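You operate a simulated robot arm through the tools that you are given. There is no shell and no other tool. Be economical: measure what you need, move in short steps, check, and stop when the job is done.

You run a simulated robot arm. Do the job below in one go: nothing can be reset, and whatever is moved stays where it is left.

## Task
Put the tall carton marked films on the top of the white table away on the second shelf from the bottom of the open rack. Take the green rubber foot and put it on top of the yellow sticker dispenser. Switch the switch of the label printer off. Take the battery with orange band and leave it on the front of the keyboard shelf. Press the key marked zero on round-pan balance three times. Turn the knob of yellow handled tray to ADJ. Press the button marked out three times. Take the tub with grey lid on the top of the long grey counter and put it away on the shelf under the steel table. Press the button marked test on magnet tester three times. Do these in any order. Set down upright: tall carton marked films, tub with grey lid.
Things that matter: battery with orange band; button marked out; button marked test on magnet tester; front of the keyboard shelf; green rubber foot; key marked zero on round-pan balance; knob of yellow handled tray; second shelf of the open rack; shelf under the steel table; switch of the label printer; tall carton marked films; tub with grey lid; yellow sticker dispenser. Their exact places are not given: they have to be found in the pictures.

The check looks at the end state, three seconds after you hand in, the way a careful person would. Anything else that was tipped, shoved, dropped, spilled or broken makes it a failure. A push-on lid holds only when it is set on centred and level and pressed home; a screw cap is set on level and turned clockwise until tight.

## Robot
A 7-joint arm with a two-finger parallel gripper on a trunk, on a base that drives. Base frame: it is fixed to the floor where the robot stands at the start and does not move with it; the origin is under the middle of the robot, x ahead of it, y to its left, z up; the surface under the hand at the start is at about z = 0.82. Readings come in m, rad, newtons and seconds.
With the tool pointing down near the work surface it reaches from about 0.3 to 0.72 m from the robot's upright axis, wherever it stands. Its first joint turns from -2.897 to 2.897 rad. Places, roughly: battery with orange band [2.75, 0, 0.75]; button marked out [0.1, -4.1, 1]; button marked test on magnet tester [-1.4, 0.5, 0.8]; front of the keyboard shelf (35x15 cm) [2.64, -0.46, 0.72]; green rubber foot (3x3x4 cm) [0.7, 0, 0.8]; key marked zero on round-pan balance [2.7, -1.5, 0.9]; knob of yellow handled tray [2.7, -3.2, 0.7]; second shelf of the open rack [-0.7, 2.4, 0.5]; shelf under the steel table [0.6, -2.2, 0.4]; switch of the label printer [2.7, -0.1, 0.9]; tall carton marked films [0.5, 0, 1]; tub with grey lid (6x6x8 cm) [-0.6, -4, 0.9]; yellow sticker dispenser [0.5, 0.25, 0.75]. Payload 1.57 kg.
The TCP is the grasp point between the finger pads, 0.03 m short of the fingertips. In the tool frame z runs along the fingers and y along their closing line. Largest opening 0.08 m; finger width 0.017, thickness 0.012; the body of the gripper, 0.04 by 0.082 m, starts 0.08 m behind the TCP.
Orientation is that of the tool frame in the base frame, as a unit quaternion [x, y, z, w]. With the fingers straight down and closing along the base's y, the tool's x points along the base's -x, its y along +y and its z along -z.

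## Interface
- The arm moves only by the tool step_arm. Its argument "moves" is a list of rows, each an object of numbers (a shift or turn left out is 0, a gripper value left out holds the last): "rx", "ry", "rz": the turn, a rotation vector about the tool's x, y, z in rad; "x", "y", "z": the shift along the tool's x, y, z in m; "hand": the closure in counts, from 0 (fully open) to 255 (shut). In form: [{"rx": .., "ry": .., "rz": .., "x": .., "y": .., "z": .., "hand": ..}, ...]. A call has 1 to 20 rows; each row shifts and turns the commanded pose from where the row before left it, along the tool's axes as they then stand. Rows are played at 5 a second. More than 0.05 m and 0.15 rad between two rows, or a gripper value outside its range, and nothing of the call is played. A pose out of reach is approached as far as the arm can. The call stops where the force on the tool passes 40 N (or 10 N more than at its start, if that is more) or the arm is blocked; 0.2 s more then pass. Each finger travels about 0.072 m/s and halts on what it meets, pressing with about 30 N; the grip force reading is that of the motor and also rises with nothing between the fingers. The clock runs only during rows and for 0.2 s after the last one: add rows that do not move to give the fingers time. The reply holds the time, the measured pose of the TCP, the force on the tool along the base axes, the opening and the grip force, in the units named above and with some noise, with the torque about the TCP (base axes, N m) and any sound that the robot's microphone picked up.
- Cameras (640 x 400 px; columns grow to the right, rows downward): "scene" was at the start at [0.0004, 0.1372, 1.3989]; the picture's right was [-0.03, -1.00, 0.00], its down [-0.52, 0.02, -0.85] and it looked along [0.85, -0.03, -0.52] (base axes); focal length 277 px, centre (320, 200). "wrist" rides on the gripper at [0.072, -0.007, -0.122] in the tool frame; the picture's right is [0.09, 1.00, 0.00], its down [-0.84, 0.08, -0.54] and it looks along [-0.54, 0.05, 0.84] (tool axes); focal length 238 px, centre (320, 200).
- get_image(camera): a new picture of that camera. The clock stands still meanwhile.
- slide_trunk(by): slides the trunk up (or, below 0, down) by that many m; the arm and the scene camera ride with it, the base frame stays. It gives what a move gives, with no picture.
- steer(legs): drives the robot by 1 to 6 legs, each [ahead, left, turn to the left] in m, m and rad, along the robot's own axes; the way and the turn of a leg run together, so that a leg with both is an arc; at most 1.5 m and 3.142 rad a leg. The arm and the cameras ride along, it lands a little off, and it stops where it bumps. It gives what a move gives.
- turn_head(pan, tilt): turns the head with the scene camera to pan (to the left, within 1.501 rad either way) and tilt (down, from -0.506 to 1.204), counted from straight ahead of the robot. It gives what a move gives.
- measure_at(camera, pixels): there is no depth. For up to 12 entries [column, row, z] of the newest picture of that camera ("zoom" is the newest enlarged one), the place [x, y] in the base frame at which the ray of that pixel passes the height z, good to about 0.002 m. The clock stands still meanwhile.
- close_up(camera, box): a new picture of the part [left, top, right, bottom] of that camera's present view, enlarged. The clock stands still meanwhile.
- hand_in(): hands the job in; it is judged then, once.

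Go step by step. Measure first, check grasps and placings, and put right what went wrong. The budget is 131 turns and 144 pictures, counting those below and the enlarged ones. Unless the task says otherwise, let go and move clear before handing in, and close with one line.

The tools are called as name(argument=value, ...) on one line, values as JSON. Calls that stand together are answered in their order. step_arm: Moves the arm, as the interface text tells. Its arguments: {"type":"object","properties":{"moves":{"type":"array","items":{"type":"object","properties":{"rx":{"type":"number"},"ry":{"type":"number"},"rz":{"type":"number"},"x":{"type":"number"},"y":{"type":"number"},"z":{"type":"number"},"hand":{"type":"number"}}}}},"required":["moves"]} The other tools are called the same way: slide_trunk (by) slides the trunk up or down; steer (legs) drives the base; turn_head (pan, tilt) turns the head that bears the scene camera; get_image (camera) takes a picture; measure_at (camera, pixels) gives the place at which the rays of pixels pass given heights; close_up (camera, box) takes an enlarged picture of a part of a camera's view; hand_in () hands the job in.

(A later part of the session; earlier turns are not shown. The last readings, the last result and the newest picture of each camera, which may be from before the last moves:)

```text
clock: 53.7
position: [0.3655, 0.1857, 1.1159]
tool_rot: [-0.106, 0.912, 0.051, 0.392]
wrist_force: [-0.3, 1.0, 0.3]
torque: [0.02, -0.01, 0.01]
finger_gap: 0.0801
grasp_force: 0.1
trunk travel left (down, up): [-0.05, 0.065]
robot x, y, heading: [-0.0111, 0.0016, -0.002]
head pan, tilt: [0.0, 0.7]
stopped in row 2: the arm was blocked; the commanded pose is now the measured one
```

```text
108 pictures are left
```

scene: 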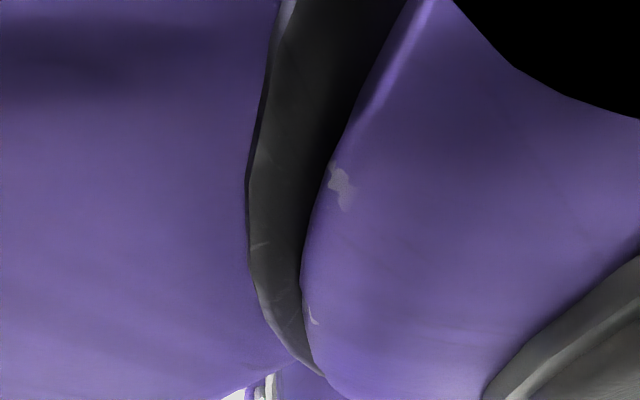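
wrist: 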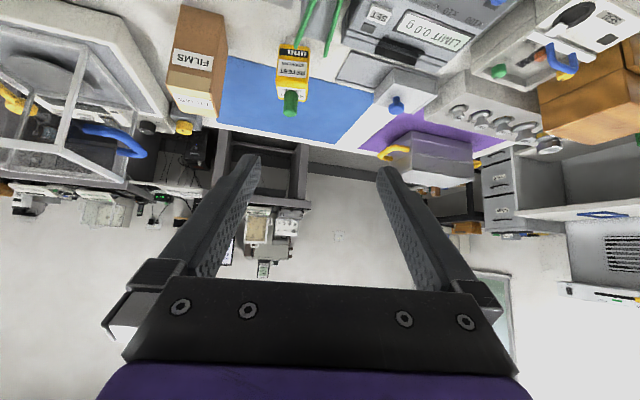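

The elbow is blocked against the head. Undo the tilt and move to the right in small steps.

step_arm(moves=[{"ry": 0.1, "y": -0.01}, {"ry": 0.1, "y": -0.01}, {"ry": 0.1, "y": -0.01}, {"ry": 0.1, "y": -0.01}, {"ry": 0.1}, {"ry": 0.1}, {"ry": 0.1}, {}])

get_image(camera="scene")

```text
clock: 55.5
position: [0.3767, 0.1467, 1.1127]
tool_rot: [-0.115, 0.992, 0.009, 0.051]
wrist_force: [0.4, 0.1, 0.5]
torque: [0.03, 0.03, 0.02]
finger_gap: 0.0801
grasp_force: 0.1
trunk travel left (down, up): [-0.05, 0.065]
robot x, y, heading: [-0.013, -0.0025, -0.003]
head pan, tilt: [0.0, 0.7]
```

```text
107 pictures are left
```

scene: 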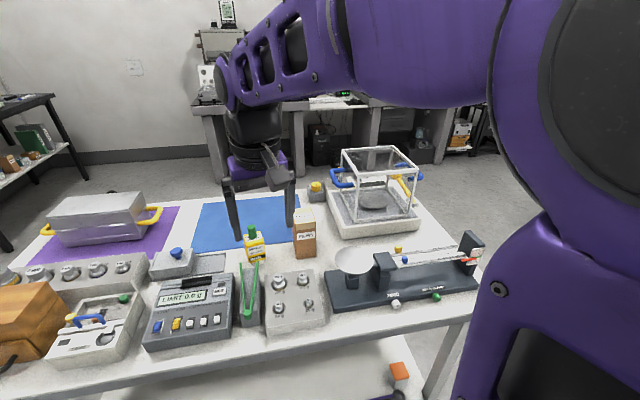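

Free again. First correct yaw and extend toward the carton, then tilt there.

step_arm(moves=[{"rz": 0.115, "y": -0.02}, {"rz": 0.115, "y": -0.02}, {"x": -0.035, "y": -0.02, "z": 0.01}, {"x": -0.035, "y": -0.02, "z": 0.02}, {"x": -0.035, "y": -0.015, "z": 0.03}, {"x": -0.035, "z": 0.03}, {}])

get_image(camera="scene")

```text
clock: 57.1
position: [0.5323, 0.0546, 1.036]
tool_rot: [-0.001, 0.999, 0.015, 0.052]
wrist_force: [0.1, 0.1, -0.1]
torque: [0.0, 0.0, -0.01]
finger_gap: 0.08
grasp_force: 0.0
trunk travel left (down, up): [-0.05, 0.065]
robot x, y, heading: [-0.0142, 0.005, -0.005]
head pan, tilt: [0.0, 0.7]
```

```text
106 pictures are left
```

scene: 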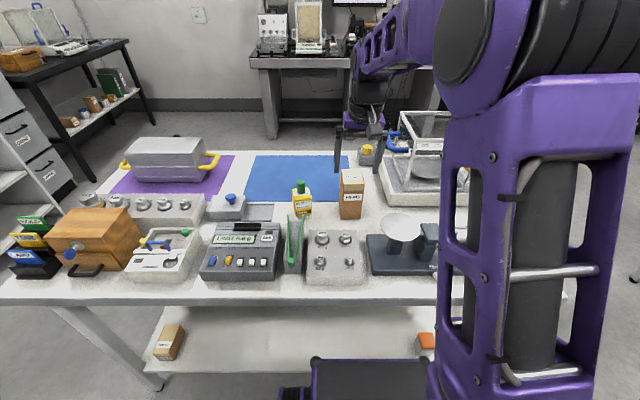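

Back off 12 cm so the elbow stays away from the head, re-extend, then tilt.

steer(legs=[[-0.12, 0, 0]])

step_arm(moves=[{"x": -0.04, "rx": 0.0}, {"x": -0.04}, {"x": -0.02, "ry": -0.08}, {"ry": -0.12}, {"ry": -0.12}, {"ry": -0.12}, {"ry": -0.12}, {"ry": -0.12}, {}])

get_image(camera="scene")

get_image(camera="wrist")

```text
clock: 58.3
position: [0.4101, 0.0543, 1.0373]
tool_rot: [-0.001, 0.999, 0.016, 0.052]
wrist_force: [0.1, -0.9, 0.2]
torque: [-0.01, 0.02, 0.02]
finger_gap: 0.08
grasp_force: 0.1
trunk travel left (down, up): [-0.05, 0.065]
robot x, y, heading: [-0.1295, 0.0032, 0.006]
head pan, tilt: [0.0, 0.7]
```

```text
clock: 60.3
position: [0.5104, 0.0551, 1.0475]
tool_rot: [0.005, 0.924, 0.014, 0.383]
wrist_force: [-0.4, -0.5, 0.0]
torque: [0.02, -0.02, 0.03]
finger_gap: 0.0802
grasp_force: 0.1
trunk travel left (down, up): [-0.05, 0.065]
robot x, y, heading: [-0.1339, -0.0016, -0.0]
head pan, tilt: [0.0, 0.7]
```

```text
105 pictures are left
```

scene: 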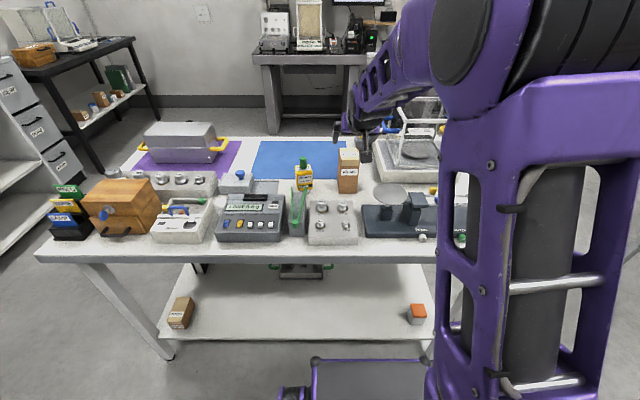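

```text
104 pictures are left
```

wrist: 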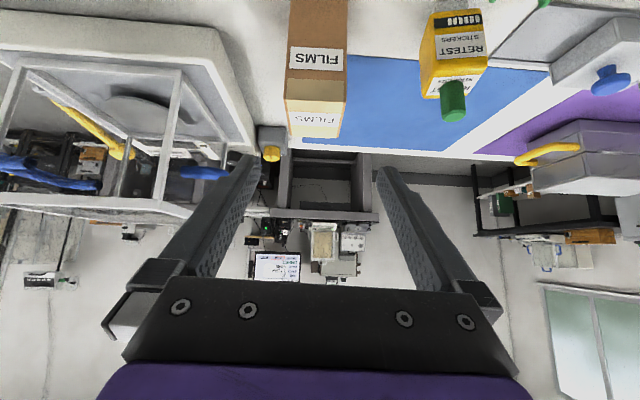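

Tilted 45°. Move to pre-grasp then look.

step_arm(moves=[{"x": 0.018, "z": 0.022, "y": -0.002}, {"x": 0.019, "z": 0.022, "y": -0.002}, {"z": 0.03}, {}])

get_image(camera="wrist")

close_up(camera="scene", box=[270, 110, 430, 210])

```text
clock: 61.3
position: [0.5366, 0.0543, 0.9692]
tool_rot: [0.003, 0.924, 0.016, 0.382]
wrist_force: [0.3, -0.4, 0.5]
torque: [-0.01, 0.02, 0.0]
finger_gap: 0.0801
grasp_force: 0.1
trunk travel left (down, up): [-0.05, 0.065]
robot x, y, heading: [-0.1342, 0.0038, -0.001]
head pan, tilt: [0.0, 0.7]
```

```text
103 pictures are left
```

wrist: 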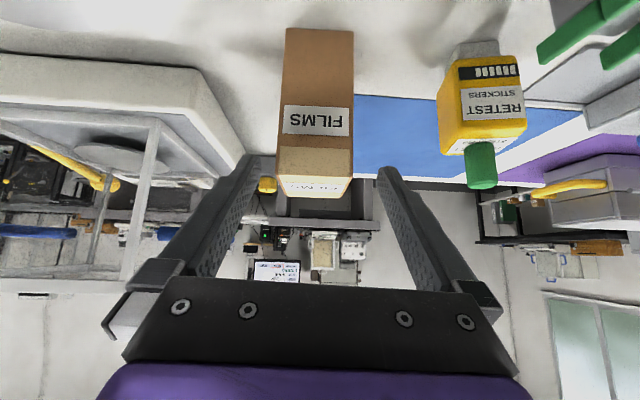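

```text
4.00 times, centred on (350, 160) of scene
```

zoom: 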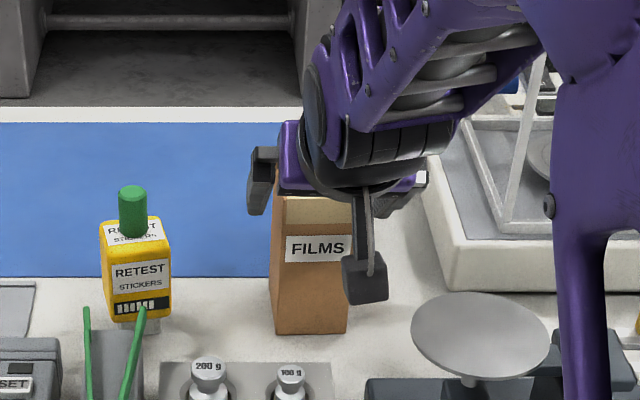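

Carton is centred between the fingers. Advance 0.085 along the tool and grip.

step_arm(moves=[{"z": 0.03}, {"z": 0.03}, {"z": 0.025}, {}, {"hand": 100}, {"hand": 255}, {}, {}, {}])

get_image(camera="wrist")

```text
clock: 63.3
position: [0.5974, 0.0563, 0.9078]
tool_rot: [0.005, 0.924, 0.015, 0.382]
wrist_force: [-0.6, 0.0, -0.1]
torque: [-0.01, -0.02, 0.02]
finger_gap: 0.0579
grasp_force: 30.0
trunk travel left (down, up): [-0.05, 0.065]
robot x, y, heading: [-0.1342, -0.0043, 0.001]
head pan, tilt: [0.0, 0.7]
```

```text
101 pictures are left
```

wrist: 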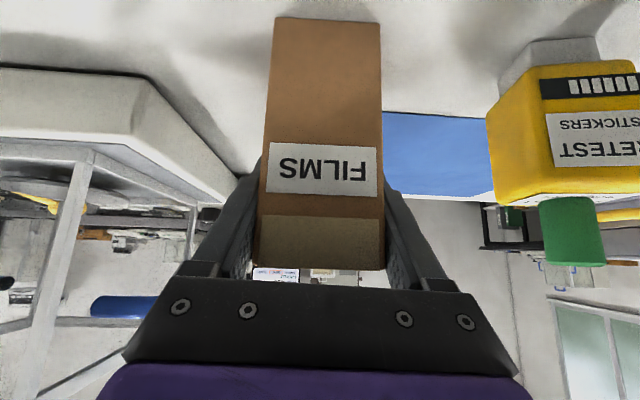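

Gripped at 0.058. Lift 12.7 cm straight up and check.

step_arm(moves=[{"x": -0.015, "z": -0.015}, {"x": -0.03, "z": -0.03}, {"x": -0.03, "z": -0.03}, {"x": -0.02, "z": -0.02}, {}])

get_image(camera="scene")

```text
clock: 64.5
position: [0.5978, 0.0526, 1.0441]
tool_rot: [0.005, 0.924, 0.015, 0.382]
wrist_force: [1.3, 0.2, -1.3]
torque: [0.01, -0.01, 0.03]
finger_gap: 0.058
grasp_force: 30.1
trunk travel left (down, up): [-0.05, 0.065]
robot x, y, heading: [-0.1343, 0.0023, -0.003]
head pan, tilt: [0.0, 0.7]
```

```text
100 pictures are left
```

scene: 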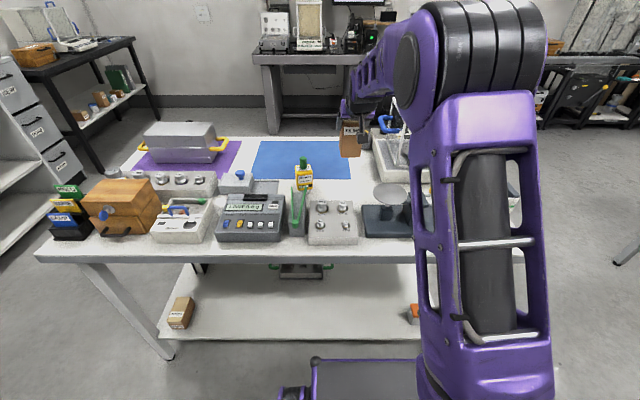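

Carton held. Back off, turn left toward the rack, and look.

steer(legs=[[-0.4, 0, 0], [0, 0, 1.571], [0.5, 0, 0]])

get_image(camera="scene")

```text
clock: 73.5
position: [-0.6077, 1.2246, 1.0432]
tool_rot: [0.657, -0.65, -0.283, -0.256]
wrist_force: [0.4, 0.2, -1.7]
torque: [0.03, 0.01, 0.02]
finger_gap: 0.0579
grasp_force: 30.0
trunk travel left (down, up): [-0.05, 0.065]
robot x, y, heading: [-0.5443, 0.4925, 1.593]
head pan, tilt: [0.0, 0.7]
```

```text
99 pictures are left
```

scene: 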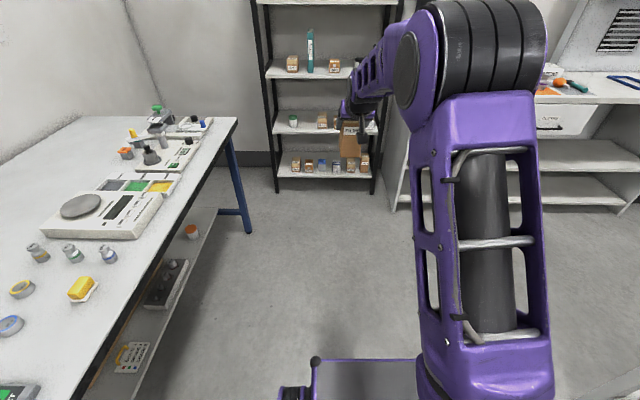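

close_up(camera="scene", box=[255, 90, 385, 190])

measure_at(camera="scene", pixels=[[236, 118, 0.82], [120, 340, 0.82], [248, 232, 0], [284, 193, 0], [368, 193, 0]])

measure_at(camera="zoom", pixels=[[100, 178, 0.51], [188, 168, 0.535], [335, 165, 0.535], [100, 178, 0.535], [200, 178, 0.51], [440, 185, 0.51]])

```text
4.00 times, centred on (320, 140) of scene
```

zoom: 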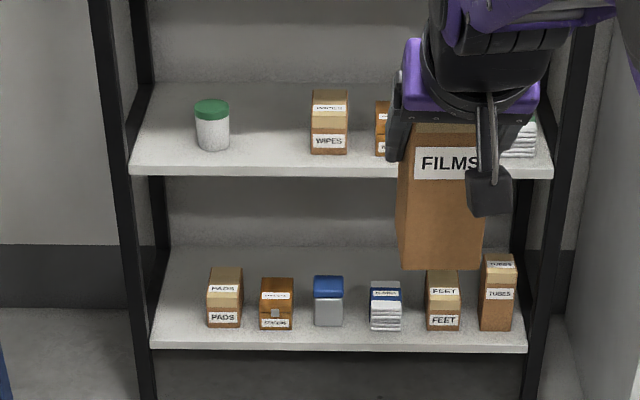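

```text
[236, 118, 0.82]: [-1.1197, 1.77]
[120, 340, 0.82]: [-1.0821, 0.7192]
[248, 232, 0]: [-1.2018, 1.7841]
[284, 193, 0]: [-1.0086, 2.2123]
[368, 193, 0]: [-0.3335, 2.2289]
```

```text
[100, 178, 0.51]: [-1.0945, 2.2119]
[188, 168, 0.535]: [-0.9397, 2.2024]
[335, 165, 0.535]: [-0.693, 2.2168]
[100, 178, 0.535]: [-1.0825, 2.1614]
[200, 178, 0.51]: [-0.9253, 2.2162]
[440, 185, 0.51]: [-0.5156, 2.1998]
```

measure_at(camera="zoom", pixels=[[213, 150, 0.535], [197, 145, 0.535], [230, 145, 0.535], [311, 153, 0.535], [347, 153, 0.535], [270, 150, 0.535], [270, 166, 0.535], [270, 84, 0.535], [145, 165, 0.535], [270, 177, 0.51]])

```text
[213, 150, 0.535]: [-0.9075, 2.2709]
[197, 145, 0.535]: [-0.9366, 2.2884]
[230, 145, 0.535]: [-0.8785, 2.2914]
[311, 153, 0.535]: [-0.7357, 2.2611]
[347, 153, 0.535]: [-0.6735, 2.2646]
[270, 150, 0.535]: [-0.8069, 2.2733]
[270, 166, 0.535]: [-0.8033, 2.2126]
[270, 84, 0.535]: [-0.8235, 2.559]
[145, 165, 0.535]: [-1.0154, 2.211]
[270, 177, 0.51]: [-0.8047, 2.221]
```

Gap between jar and WIPES box: x −0.879…−0.736 at the shelf surface z≈0.535. Drive nearer, then lower the arm in front of the rack.

steer(legs=[[0.75, 0.125, 0]])

step_arm(moves=[{"x": 0.0336, "z": 0.0223, "y": 0.007}, {"x": 0.0336, "z": 0.0223, "y": 0.007}, {"x": 0.0336, "z": 0.0223, "y": 0.007}, {"x": 0.0336, "z": 0.0223, "y": 0.007}, {"x": 0.0336, "z": 0.0223, "y": 0.007}, {"x": 0.0336, "z": 0.0223, "y": 0.007}, {"x": 0.0336, "z": 0.0223, "y": 0.007}, {"x": 0.0336, "z": 0.0223, "y": 0.007}, {"x": 0.0336, "z": 0.0223, "y": 0.007}, {"x": 0.0336, "z": 0.0223, "y": 0.007}, {}, {}])

get_image(camera="scene")

```text
clock: 77.6
position: [-0.7462, 1.967, 1.0439]
tool_rot: [0.655, -0.651, -0.283, -0.258]
wrist_force: [0.1, 0.6, -1.9]
torque: [0.01, -0.01, 0.02]
finger_gap: 0.0579
grasp_force: 29.9
trunk travel left (down, up): [-0.05, 0.065]
robot x, y, heading: [-0.6774, 1.2405, 1.592]
head pan, tilt: [0.0, 0.7]
```

```text
clock: 80.2
position: [-0.8273, 1.8841, 0.6516]
tool_rot: [0.656, -0.651, -0.283, -0.256]
wrist_force: [0.3, -0.3, -1.3]
torque: [-0.01, 0.05, -0.02]
finger_gap: 0.0577
grasp_force: 29.8
trunk travel left (down, up): [-0.05, 0.065]
robot x, y, heading: [-0.6818, 1.2373, 1.589]
head pan, tilt: [0.0, 0.7]
```

```text
97 pictures are left
```

scene: 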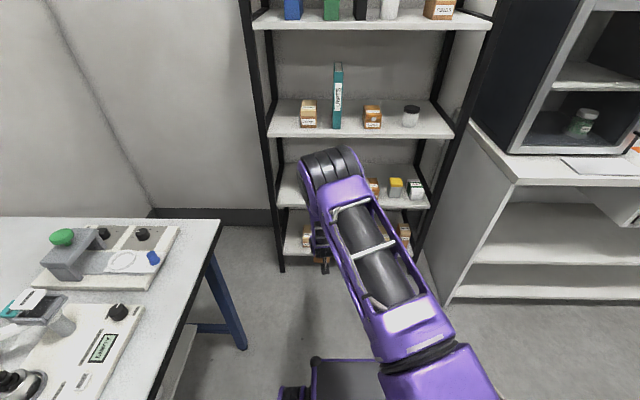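

Arm lowered. Check with the wrist camera.

get_image(camera="wrist")

turn_head(pan=0.2, tilt=0.75)

get_image(camera="scene")

```text
96 pictures are left
```

wrist: 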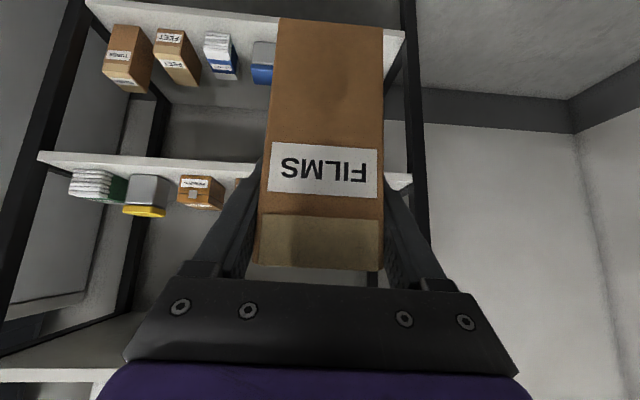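

```text
clock: 80.9
position: [-0.827, 1.8852, 0.6512]
tool_rot: [0.656, -0.651, -0.283, -0.257]
wrist_force: [0.3, 0.4, -0.5]
torque: [0.0, -0.01, 0.02]
finger_gap: 0.0575
grasp_force: 30.0
trunk travel left (down, up): [-0.05, 0.065]
robot x, y, heading: [-0.6824, 1.2388, 1.589]
head pan, tilt: [0.201, 0.75]
```

```text
95 pictures are left
```

scene: 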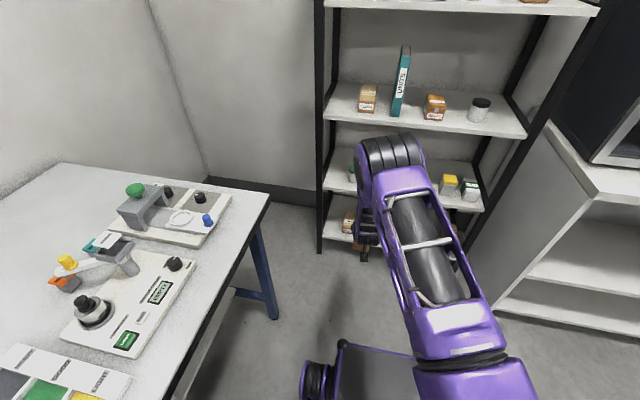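

measure_at(camera="wrist", pixels=[[60, 155, 0.51], [60, 165, 0.535], [395, 175, 0.51], [400, 188, 0.535], [60, 368, 0.9], [60, 378, 0.875], [325, 22, 0.563], [262, 165, 0.535]])

```text
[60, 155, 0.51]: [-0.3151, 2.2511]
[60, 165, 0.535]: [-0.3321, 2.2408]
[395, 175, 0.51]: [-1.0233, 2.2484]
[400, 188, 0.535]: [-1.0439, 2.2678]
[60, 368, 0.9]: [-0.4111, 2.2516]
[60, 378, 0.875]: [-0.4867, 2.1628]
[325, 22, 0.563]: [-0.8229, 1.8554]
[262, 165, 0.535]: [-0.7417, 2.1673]
```

Front edge y≈2.23, surface ≈0.53. Drive forward 0.30 with a 2.8 cm shift right, then inspect.

steer(legs=[[0.3, -0.028, 0]])

get_image(camera="wrist")

get_image(camera="scene")

```text
clock: 83.0
position: [-0.806, 2.1849, 0.6525]
tool_rot: [0.656, -0.65, -0.283, -0.257]
wrist_force: [-0.3, -0.2, -1.3]
torque: [-0.01, -0.03, 0.0]
finger_gap: 0.0576
grasp_force: 30.1
trunk travel left (down, up): [-0.05, 0.065]
robot x, y, heading: [-0.6603, 1.5392, 1.591]
head pan, tilt: [0.201, 0.75]
```

```text
94 pictures are left
```

wrist: 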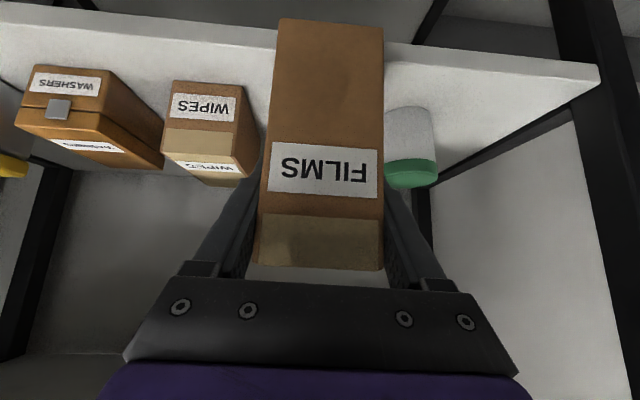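

```text
93 pictures are left
```

scene: 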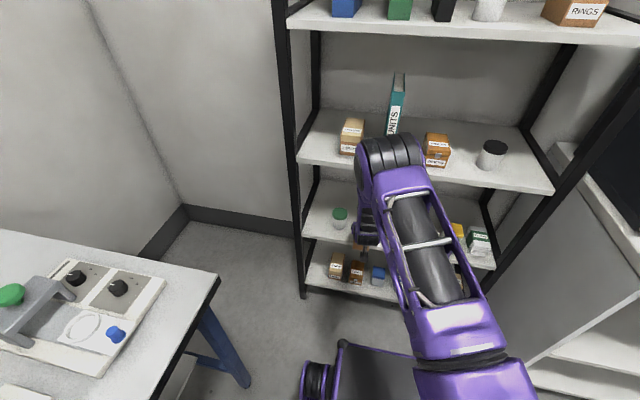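

measure_at(camera="wrist", pixels=[[236, 88, 0.535], [172, 82, 0.535], [432, 110, 0.535], [410, 106, 0.535], [388, 112, 0.535], [280, 18, 0.564], [380, 27, 0.564], [440, 168, 0.6], [386, 170, 0.6], [200, 40, 0.51], [500, 75, 0.51]])

```text
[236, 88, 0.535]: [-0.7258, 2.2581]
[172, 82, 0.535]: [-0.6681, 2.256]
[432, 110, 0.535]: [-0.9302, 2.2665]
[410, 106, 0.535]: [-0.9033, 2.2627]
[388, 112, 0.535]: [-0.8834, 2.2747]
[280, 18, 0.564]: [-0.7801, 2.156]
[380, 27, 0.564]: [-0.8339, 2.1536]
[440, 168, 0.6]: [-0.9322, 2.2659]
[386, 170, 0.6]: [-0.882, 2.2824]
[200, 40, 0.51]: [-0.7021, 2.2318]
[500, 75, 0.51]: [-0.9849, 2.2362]
```

Centred. Drive in 0.135 and then lower.

steer(legs=[[0.135, 0, 0]])

step_arm(moves=[{"x": 0.007, "z": 0.007}, {"x": 0.007, "z": 0.007}, {}])

get_image(camera="wrist")

get_image(camera="scene")

```text
clock: 84.3
position: [-0.8107, 2.3204, 0.6522]
tool_rot: [0.657, -0.65, -0.283, -0.257]
wrist_force: [-0.1, -0.2, -2.4]
torque: [0.0, 0.03, -0.02]
finger_gap: 0.0579
grasp_force: 29.9
trunk travel left (down, up): [-0.05, 0.065]
robot x, y, heading: [-0.6636, 1.6757, 1.594]
head pan, tilt: [0.201, 0.75]
```

```text
clock: 85.1
position: [-0.8108, 2.3215, 0.632]
tool_rot: [0.657, -0.649, -0.284, -0.257]
wrist_force: [0.2, -0.3, -1.2]
torque: [0.03, 0.01, 0.01]
finger_gap: 0.0579
grasp_force: 30.2
trunk travel left (down, up): [-0.05, 0.065]
robot x, y, heading: [-0.6625, 1.6758, 1.595]
head pan, tilt: [0.201, 0.75]
```

```text
92 pictures are left
```

wrist: 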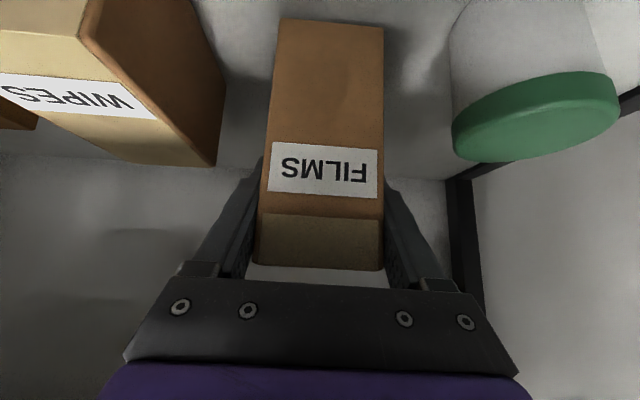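

```text
91 pictures are left
```

scene: 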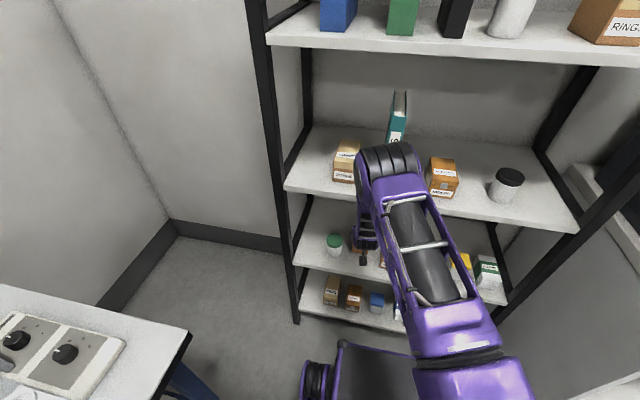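

Good clearance. Inch down till contact.

step_arm(moves=[{"x": 0.002, "z": 0.002}, {"x": 0.002, "z": 0.002}, {}])

step_arm(moves=[{"x": 0.0015, "z": 0.0015}, {"x": 0.0015, "z": 0.0015}, {}])

```text
clock: 85.9
position: [-0.81, 2.3214, 0.6273]
tool_rot: [0.657, -0.649, -0.285, -0.257]
wrist_force: [-0.3, -5.7, 16.0]
torque: [-0.97, -0.54, -0.14]
finger_gap: 0.0578
grasp_force: 29.6
trunk travel left (down, up): [-0.05, 0.065]
robot x, y, heading: [-0.6612, 1.6716, 1.588]
head pan, tilt: [0.201, 0.75]
```

```text
clock: 86.7
position: [-0.8101, 2.3218, 0.6266]
tool_rot: [0.655, -0.649, -0.286, -0.259]
wrist_force: [0.5, -2.2, 32.3]
torque: [-0.14, -0.94, -0.11]
finger_gap: 0.0578
grasp_force: 29.9
trunk travel left (down, up): [-0.05, 0.065]
robot x, y, heading: [-0.6627, 1.6782, 1.591]
head pan, tilt: [0.201, 0.75]
```

Seated. Relax, open to ~0.076 and retreat along the tool axis, then back off.

step_arm(moves=[{"x": -0.0015, "z": -0.0015}, {"hand": 50}, {"hand": 12}, {}, {}, {"z": -0.02}, {"z": -0.03}, {"z": -0.03}, {}])

get_image(camera="wrist")

```text
clock: 88.7
position: [-0.807, 2.263, 0.6809]
tool_rot: [0.657, -0.65, -0.283, -0.257]
wrist_force: [0.1, 0.2, 0.2]
torque: [-0.01, 0.01, 0.02]
finger_gap: 0.0761
grasp_force: 0.0
trunk travel left (down, up): [-0.05, 0.065]
robot x, y, heading: [-0.6636, 1.6707, 1.589]
head pan, tilt: [0.201, 0.75]
```

```text
90 pictures are left
```

wrist: 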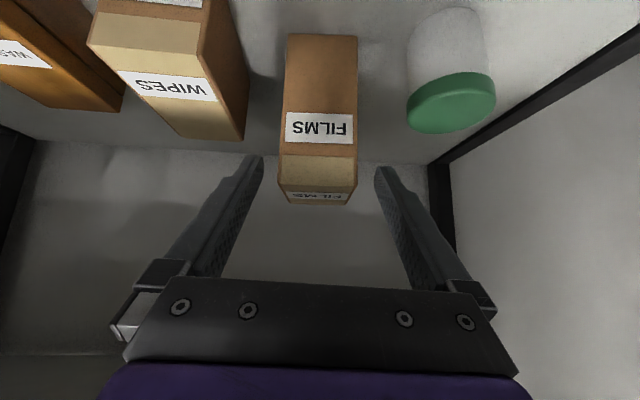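

Carton stands upright on the shelf. Back off, un-tilt, raise the arm.

steer(legs=[[-0.5, 0, 0]])

step_arm(moves=[{"ry": 0.131, "y": -0.01}, {"ry": 0.131, "y": -0.02}, {"ry": 0.131, "y": -0.02}, {"ry": 0.131, "y": -0.02}, {"ry": 0.131, "y": -0.02}, {"ry": 0.13, "y": -0.02}, {"z": -0.04}, {"z": -0.04}, {"z": -0.04}, {"z": -0.04}, {"z": -0.04}, {"z": -0.04}, {"z": -0.04}, {"z": -0.04}, {"z": -0.04, "x": 0.02}, {"z": -0.04, "x": 0.02}, {"x": 0.04}, {"x": 0.04}, {}])

turn_head(pan=0.0, tilt=0.5)

get_image(camera="scene")

```text
clock: 91.6
position: [-0.7961, 1.7661, 0.681]
tool_rot: [0.656, -0.65, -0.283, -0.257]
wrist_force: [0.6, -0.4, 0.2]
torque: [0.0, 0.02, 0.0]
finger_gap: 0.0763
grasp_force: 0.1
trunk travel left (down, up): [-0.05, 0.065]
robot x, y, heading: [-0.6548, 1.1744, 1.589]
head pan, tilt: [0.201, 0.75]
```

```text
clock: 95.6
position: [-0.6703, 1.6497, 1.0764]
tool_rot: [0.714, -0.7, -0.011, 0.012]
wrist_force: [-0.2, -0.3, -0.4]
torque: [0.01, 0.01, 0.03]
finger_gap: 0.0763
grasp_force: 0.0
trunk travel left (down, up): [-0.05, 0.065]
robot x, y, heading: [-0.6533, 1.1784, 1.595]
head pan, tilt: [0.201, 0.75]
```

```text
clock: 96.4
position: [-0.6711, 1.6493, 1.0756]
tool_rot: [0.715, -0.699, -0.009, 0.011]
wrist_force: [-0.2, 0.1, 0.0]
torque: [0.0, 0.0, 0.01]
finger_gap: 0.0764
grasp_force: 0.1
trunk travel left (down, up): [-0.05, 0.065]
robot x, y, heading: [-0.653, 1.1722, 1.593]
head pan, tilt: [0.0, 0.499]
```

```text
89 pictures are left
```

scene: 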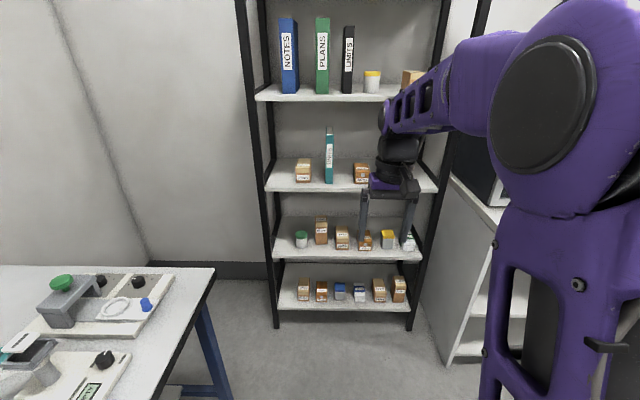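

Carton correct. Now go to the blue-legged table for the magnet tester: back 0.6, turn to face −x.

steer(legs=[[-0.6, -0.12, 0], [0, 0, 1.55]])

get_image(camera="scene")

get_image(camera="wrist")

```text
clock: 103.7
position: [-0.9945, 0.5788, 1.0769]
tool_rot: [1.0, -0.006, 0.002, 0.016]
wrist_force: [-0.1, 0.6, -0.5]
torque: [0.0, -0.01, 0.0]
finger_gap: 0.0763
grasp_force: 0.1
trunk travel left (down, up): [-0.05, 0.065]
robot x, y, heading: [-0.5225, 0.5804, 3.127]
head pan, tilt: [0.0, 0.499]
```

```text
88 pictures are left
```

scene: 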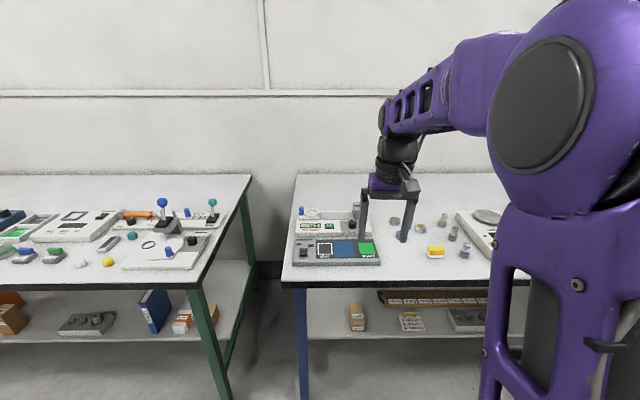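

```text
87 pictures are left
```

wrist: 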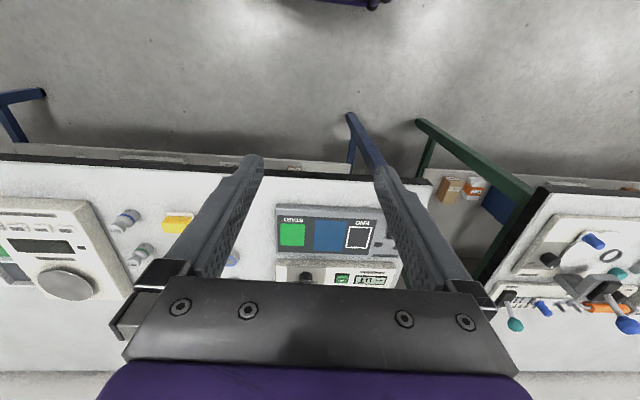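

close_up(camera="scene", box=[285, 190, 405, 275])

close_up(camera="wrist", box=[255, 190, 415, 290])

```text
4.71 times, centred on (345, 232) of scene
```

zoom: 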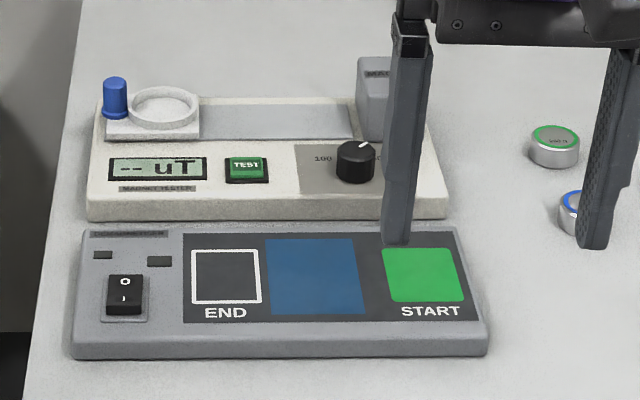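

```text
4.00 times, centred on (335, 240) of wrist
```

zoom: 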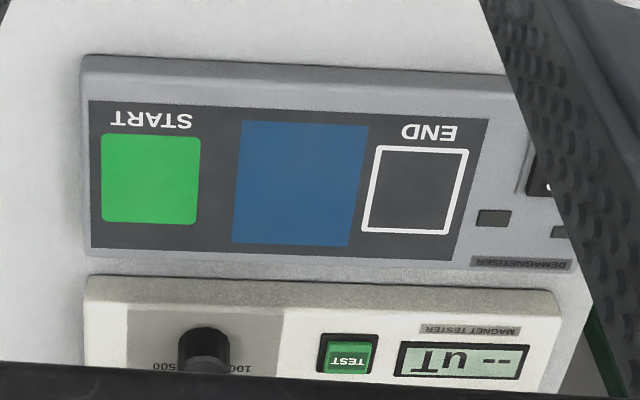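

TEST button found at wrist-zoom (345,358). Close fingers and drive forward 0.2, then measure.

steer(legs=[[0.2, 0, 0]])

step_arm(moves=[{"x": -0.03, "hand": 255}, {"x": -0.03, "y": 0.02}, {"x": -0.03, "y": 0.02}, {}, {}])

get_image(camera="wrist")

get_image(camera="scene")

```text
clock: 105.3
position: [-1.1929, 0.5805, 1.0766]
tool_rot: [1.0, -0.005, 0.001, 0.016]
wrist_force: [0.0, 0.5, -0.7]
torque: [0.05, 0.04, 0.01]
finger_gap: 0.076
grasp_force: 0.1
trunk travel left (down, up): [-0.05, 0.065]
robot x, y, heading: [-0.7193, 0.5841, 3.13]
head pan, tilt: [0.0, 0.499]
```

```text
clock: 106.5
position: [-1.2857, 0.541, 1.0774]
tool_rot: [1.0, -0.006, 0.001, 0.016]
wrist_force: [0.1, 0.4, 0.4]
torque: [0.01, 0.01, -0.02]
finger_gap: 0.0001
grasp_force: 21.5
trunk travel left (down, up): [-0.05, 0.065]
robot x, y, heading: [-0.7229, 0.5842, 3.13]
head pan, tilt: [0.0, 0.499]
```

```text
84 pictures are left
```

wrist: 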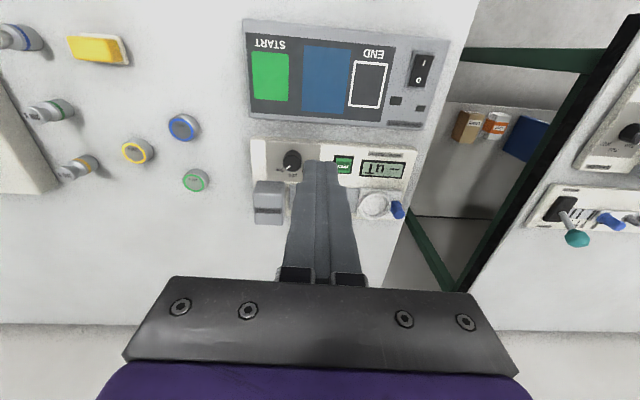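

```text
83 pictures are left
```

scene: 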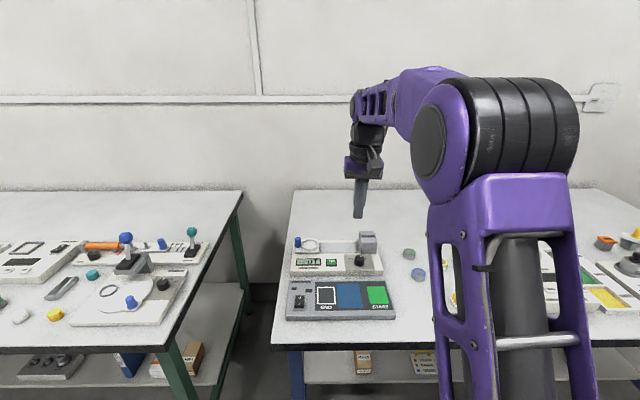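

measure_at(camera="wrist", pixels=[[343, 163, 0.8], [343, 163, 0.85], [343, 163, 0.9]])

measure_at(camera="scene", pixels=[[331, 263, 0.8], [331, 263, 0.85], [331, 263, 0.9]])

```text
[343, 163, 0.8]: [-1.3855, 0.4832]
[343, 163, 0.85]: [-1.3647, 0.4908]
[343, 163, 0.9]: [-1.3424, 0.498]
```

```text
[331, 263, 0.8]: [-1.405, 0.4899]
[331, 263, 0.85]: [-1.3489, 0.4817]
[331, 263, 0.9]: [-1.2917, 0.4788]
```

TEST at ≈(−1.373,0.487,0.828). Move above and descend to tip ≈0.85, look.

step_arm(moves=[{"x": -0.03, "y": 0.018, "rx": 0.032}, {"x": -0.03, "y": 0.018}, {"x": -0.0273, "y": 0.018}, {"z": 0.04}, {"z": 0.04}, {"z": 0.04}, {"z": 0.04}, {"z": 0.03}, {}])

close_up(camera="wrist", box=[220, 80, 420, 220])

close_up(camera="scene", box=[280, 200, 400, 300])

```text
clock: 108.5
position: [-1.3708, 0.4897, 0.8865]
tool_rot: [1.0, -0.005, 0.001, -0.001]
wrist_force: [0.1, -0.1, -0.3]
torque: [0.03, 0.0, 0.0]
finger_gap: 0.0
grasp_force: 21.2
trunk travel left (down, up): [-0.05, 0.065]
robot x, y, heading: [-0.72, 0.5832, 3.135]
head pan, tilt: [0.0, 0.499]
```

```text
2.86 times, centred on (320, 150) of wrist
```

zoom: 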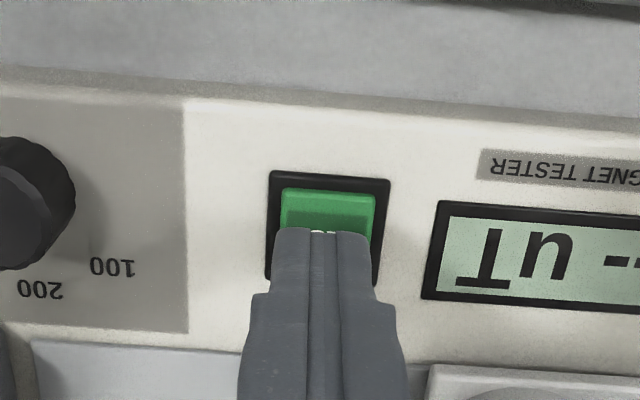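

```text
4.00 times, centred on (340, 250) of scene
```

zoom: 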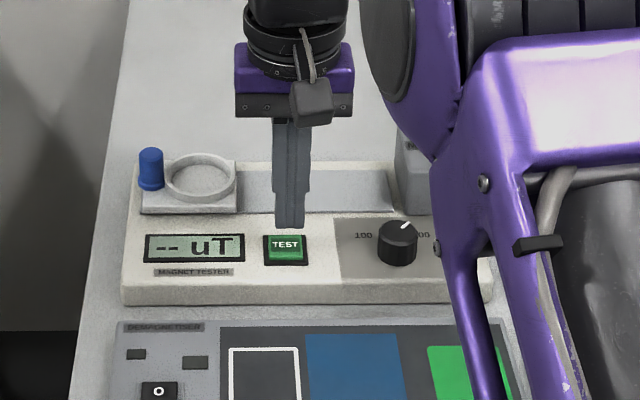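

Aligned. Descend gently to contact.

step_arm(moves=[{"z": 0.015}, {"z": 0.005}, {"z": 0.003}, {"z": 0.002}, {}])

close_up(camera="wrist", box=[220, 80, 420, 220])

```text
clock: 109.7
position: [-1.3702, 0.4898, 0.8624]
tool_rot: [1.0, -0.005, 0.001, -0.002]
wrist_force: [0.1, 0.2, 1.0]
torque: [0.03, 0.07, 0.02]
finger_gap: 0.0
grasp_force: 21.5
trunk travel left (down, up): [-0.05, 0.065]
robot x, y, heading: [-0.7192, 0.5831, 3.131]
head pan, tilt: [0.0, 0.499]
```

```text
2.86 times, centred on (320, 150) of wrist
```

zoom: 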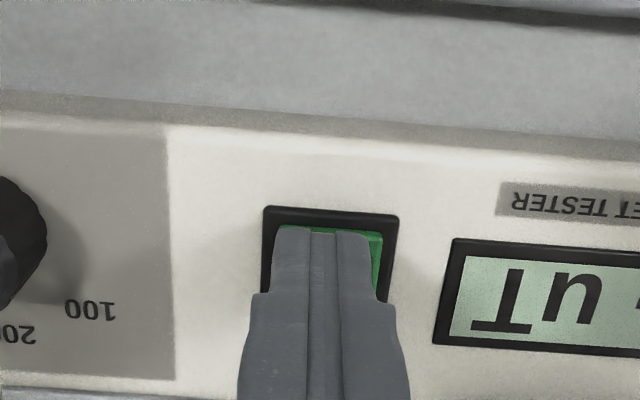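

Tip over the button. Press in small steps and listen.

step_arm(moves=[{"z": 0.003}, {"z": 0.002}, {}])

```text
clock: 110.5
position: [-1.3712, 0.4884, 0.8574]
tool_rot: [1.0, -0.005, 0.0, 0.0]
wrist_force: [-0.4, 0.9, 2.0]
torque: [0.04, -0.01, 0.0]
finger_gap: 0.0
grasp_force: 20.7
trunk travel left (down, up): [-0.05, 0.065]
robot x, y, heading: [-0.7256, 0.5842, 3.128]
head pan, tilt: [0.0, 0.499]
heard: click
```

Click one. Release fully and check the display, so I can count.

step_arm(moves=[{"z": -0.006}, {"z": -0.006}, {}])

close_up(camera="scene", box=[280, 200, 400, 300])

```text
clock: 111.3
position: [-1.3723, 0.4885, 0.8703]
tool_rot: [1.0, -0.005, 0.001, 0.0]
wrist_force: [0.0, 0.2, -0.4]
torque: [-0.01, 0.03, -0.02]
finger_gap: 0.0002
grasp_force: 21.4
trunk travel left (down, up): [-0.05, 0.065]
robot x, y, heading: [-0.7198, 0.5853, 3.136]
head pan, tilt: [0.0, 0.499]
```

```text
4.00 times, centred on (340, 250) of scene
```

zoom: 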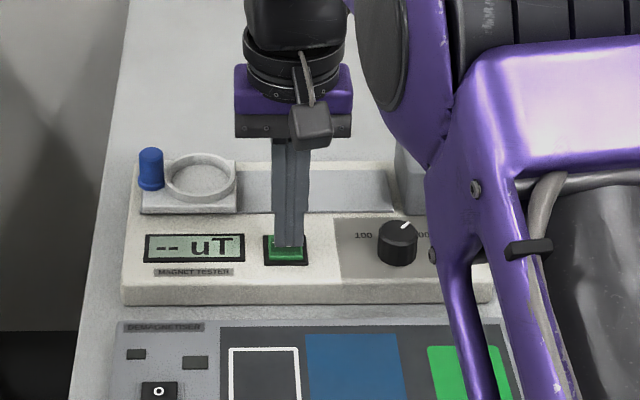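

Press twice more, one per call to count the clicks.

step_arm(moves=[{"z": 0.006}, {"z": 0.004}, {"z": 0.003}, {}, {"z": -0.006}, {"z": -0.007}, {}])

step_arm(moves=[{"z": 0.006}, {"z": 0.004}, {"z": 0.003}, {}, {"z": -0.006}, {"z": -0.007}, {}])

```text
clock: 112.9
position: [-1.3713, 0.4885, 0.87]
tool_rot: [1.0, -0.006, 0.001, 0.0]
wrist_force: [0.1, 0.7, -0.6]
torque: [0.01, -0.05, -0.01]
finger_gap: 0.0
grasp_force: 21.4
trunk travel left (down, up): [-0.05, 0.065]
robot x, y, heading: [-0.7233, 0.5846, 3.127]
head pan, tilt: [0.0, 0.499]
heard: click
```

```text
clock: 114.5
position: [-1.3718, 0.4878, 0.8697]
tool_rot: [1.0, -0.005, 0.001, 0.0]
wrist_force: [-0.6, 0.5, 0.0]
torque: [0.02, 0.0, 0.01]
finger_gap: 0.0
grasp_force: 21.5
trunk travel left (down, up): [-0.05, 0.065]
robot x, y, heading: [-0.7186, 0.586, 3.13]
head pan, tilt: [0.0, 0.499]
heard: click
```

Three clicks. Raise and retract the arm, back out, and turn to face −y.

step_arm(moves=[{"z": -0.04}, {"z": -0.04}, {"z": -0.04}, {"z": -0.04}, {"z": -0.04}, {"z": -0.04, "x": 0.02}, {"x": 0.04, "z": -0.02, "y": -0.02}, {"x": 0.04, "y": -0.03}, {"x": 0.04, "y": -0.03}, {"x": 0.04}, {"x": 0.03}, {}])

steer(legs=[[-0.45, 0, 0], [0, 0, 1.58], [0.5, 0, 0]])

turn_head(pan=0.0, tilt=0.3)

get_image(camera="scene")

```text
clock: 117.1
position: [-1.1603, 0.5673, 1.1304]
tool_rot: [1.0, -0.004, 0.001, -0.001]
wrist_force: [0.3, -0.2, 0.9]
torque: [0.0, 0.01, 0.01]
finger_gap: 0.0
grasp_force: 20.9
trunk travel left (down, up): [-0.05, 0.065]
robot x, y, heading: [-0.7231, 0.5832, 3.13]
head pan, tilt: [0.0, 0.499]
```

```text
clock: 126.3
position: [-0.2462, -0.3625, 1.1304]
tool_rot: [0.707, 0.707, 0.001, 0.0]
wrist_force: [0.2, -0.2, -0.4]
torque: [-0.02, 0.03, 0.0]
finger_gap: 0.0001
grasp_force: 21.4
trunk travel left (down, up): [-0.05, 0.065]
robot x, y, heading: [-0.2712, 0.0804, -1.567]
head pan, tilt: [0.0, 0.499]
```

```text
clock: 127.0
position: [-0.2486, -0.3614, 1.1306]
tool_rot: [0.707, 0.707, 0.0, 0.0]
wrist_force: [-1.3, 0.9, 0.3]
torque: [0.01, -0.01, 0.0]
finger_gap: 0.0
grasp_force: 21.6
trunk travel left (down, up): [-0.05, 0.065]
robot x, y, heading: [-0.2693, 0.0794, -1.573]
head pan, tilt: [0.0, 0.3]
```

```text
78 pictures are left
```

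scene: 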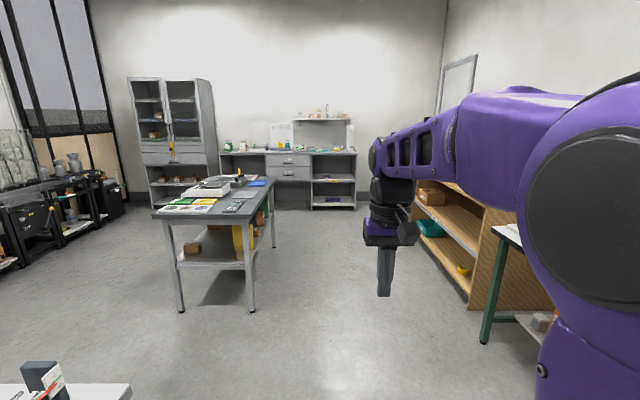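

measure_at(camera="scene", pixels=[[183, 311, 0], [252, 312, 0], [274, 246, 0], [470, 306, 0], [312, 208, 0], [355, 208, 0], [220, 152, 0.9], [355, 150, 0.9]])

close_up(camera="scene", box=[210, 95, 370, 215])

```text
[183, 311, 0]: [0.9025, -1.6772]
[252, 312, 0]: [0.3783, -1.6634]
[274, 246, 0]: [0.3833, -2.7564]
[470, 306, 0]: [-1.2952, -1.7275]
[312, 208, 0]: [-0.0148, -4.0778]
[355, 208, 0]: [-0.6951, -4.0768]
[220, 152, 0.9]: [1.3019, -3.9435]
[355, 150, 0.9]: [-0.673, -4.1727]
```

```text
3.33 times, centred on (290, 155) of scene
```

zoom: 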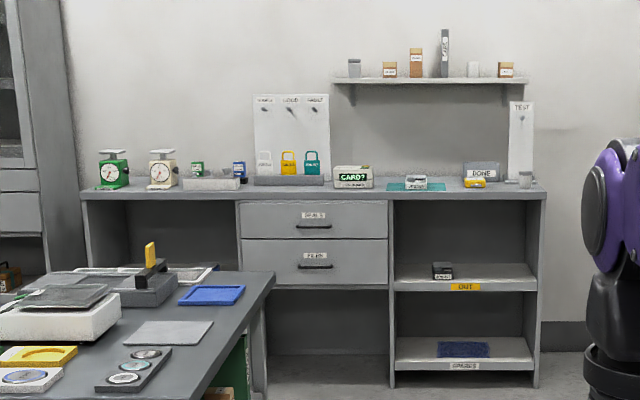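

Corridor is clear. Drive to the long grey counter near the tub (x≈−0.6).

steer(legs=[[1.5, 0, 0], [1.5, -0.1, 0], [0.3, -0.1, 0]])

turn_head(pan=0.0, tilt=0.5)

get_image(camera="scene")

get_image(camera="wrist")

```text
refused: leg 2 is longer than a leg can be; nothing moved
```

```text
clock: 127.7
position: [-0.2477, -0.3605, 1.1302]
tool_rot: [0.707, 0.707, 0.0, -0.001]
wrist_force: [0.0, 1.0, -0.1]
torque: [0.01, -0.02, 0.02]
finger_gap: 0.0
grasp_force: 21.5
trunk travel left (down, up): [-0.05, 0.065]
robot x, y, heading: [-0.2669, 0.0789, -1.577]
head pan, tilt: [0.0, 0.499]
```

```text
76 pictures are left
```

scene: 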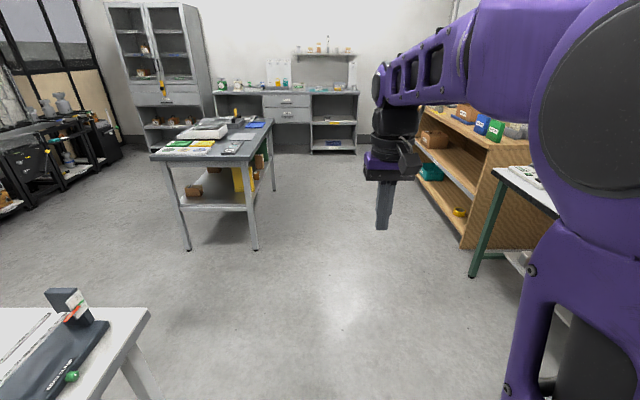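

```text
75 pictures are left
```

wrist: 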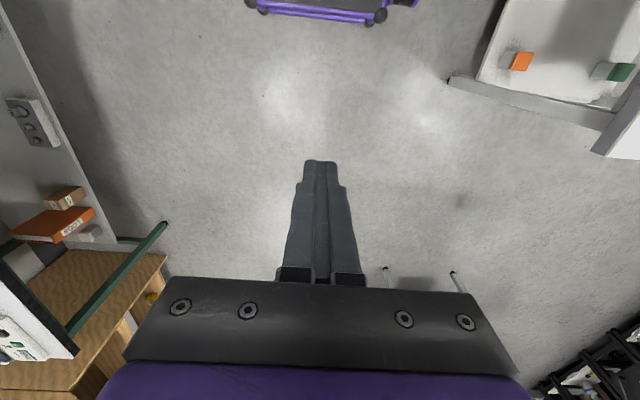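

steer(legs=[[1.45, 0, 0], [1.45, -0.1, 0], [0.4, -0.1, 0]])

get_image(camera="scene")

get_image(camera="wrist")

```text
clock: 143.8
position: [-0.4076, -3.6433, 1.131]
tool_rot: [0.7, 0.714, 0.0, -0.001]
wrist_force: [0.8, 1.3, 0.6]
torque: [0.0, -0.02, -0.01]
finger_gap: 0.0
grasp_force: 21.9
trunk travel left (down, up): [-0.05, 0.065]
robot x, y, heading: [-0.4349, -3.2041, -1.552]
head pan, tilt: [0.0, 0.499]
```

```text
74 pictures are left
```

scene: 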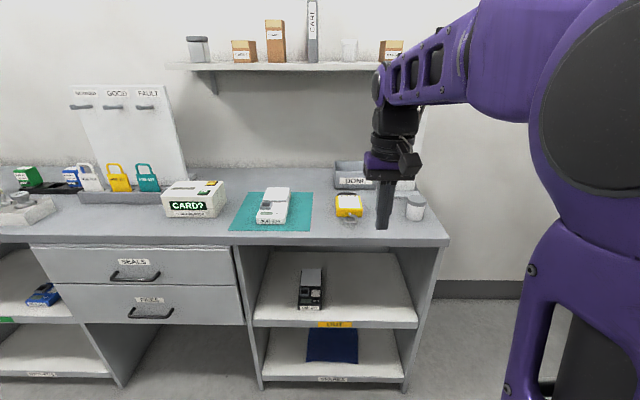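

```text
73 pictures are left
```

wrist: 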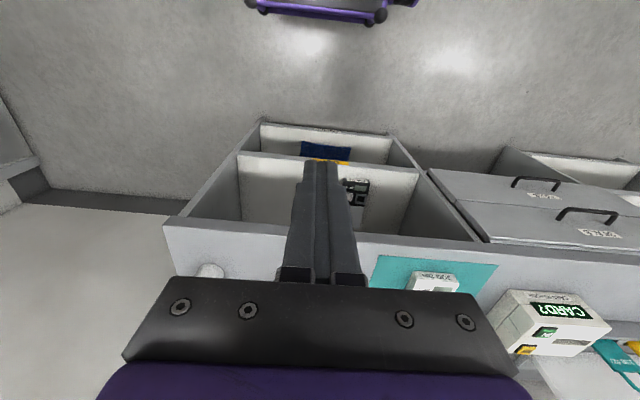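

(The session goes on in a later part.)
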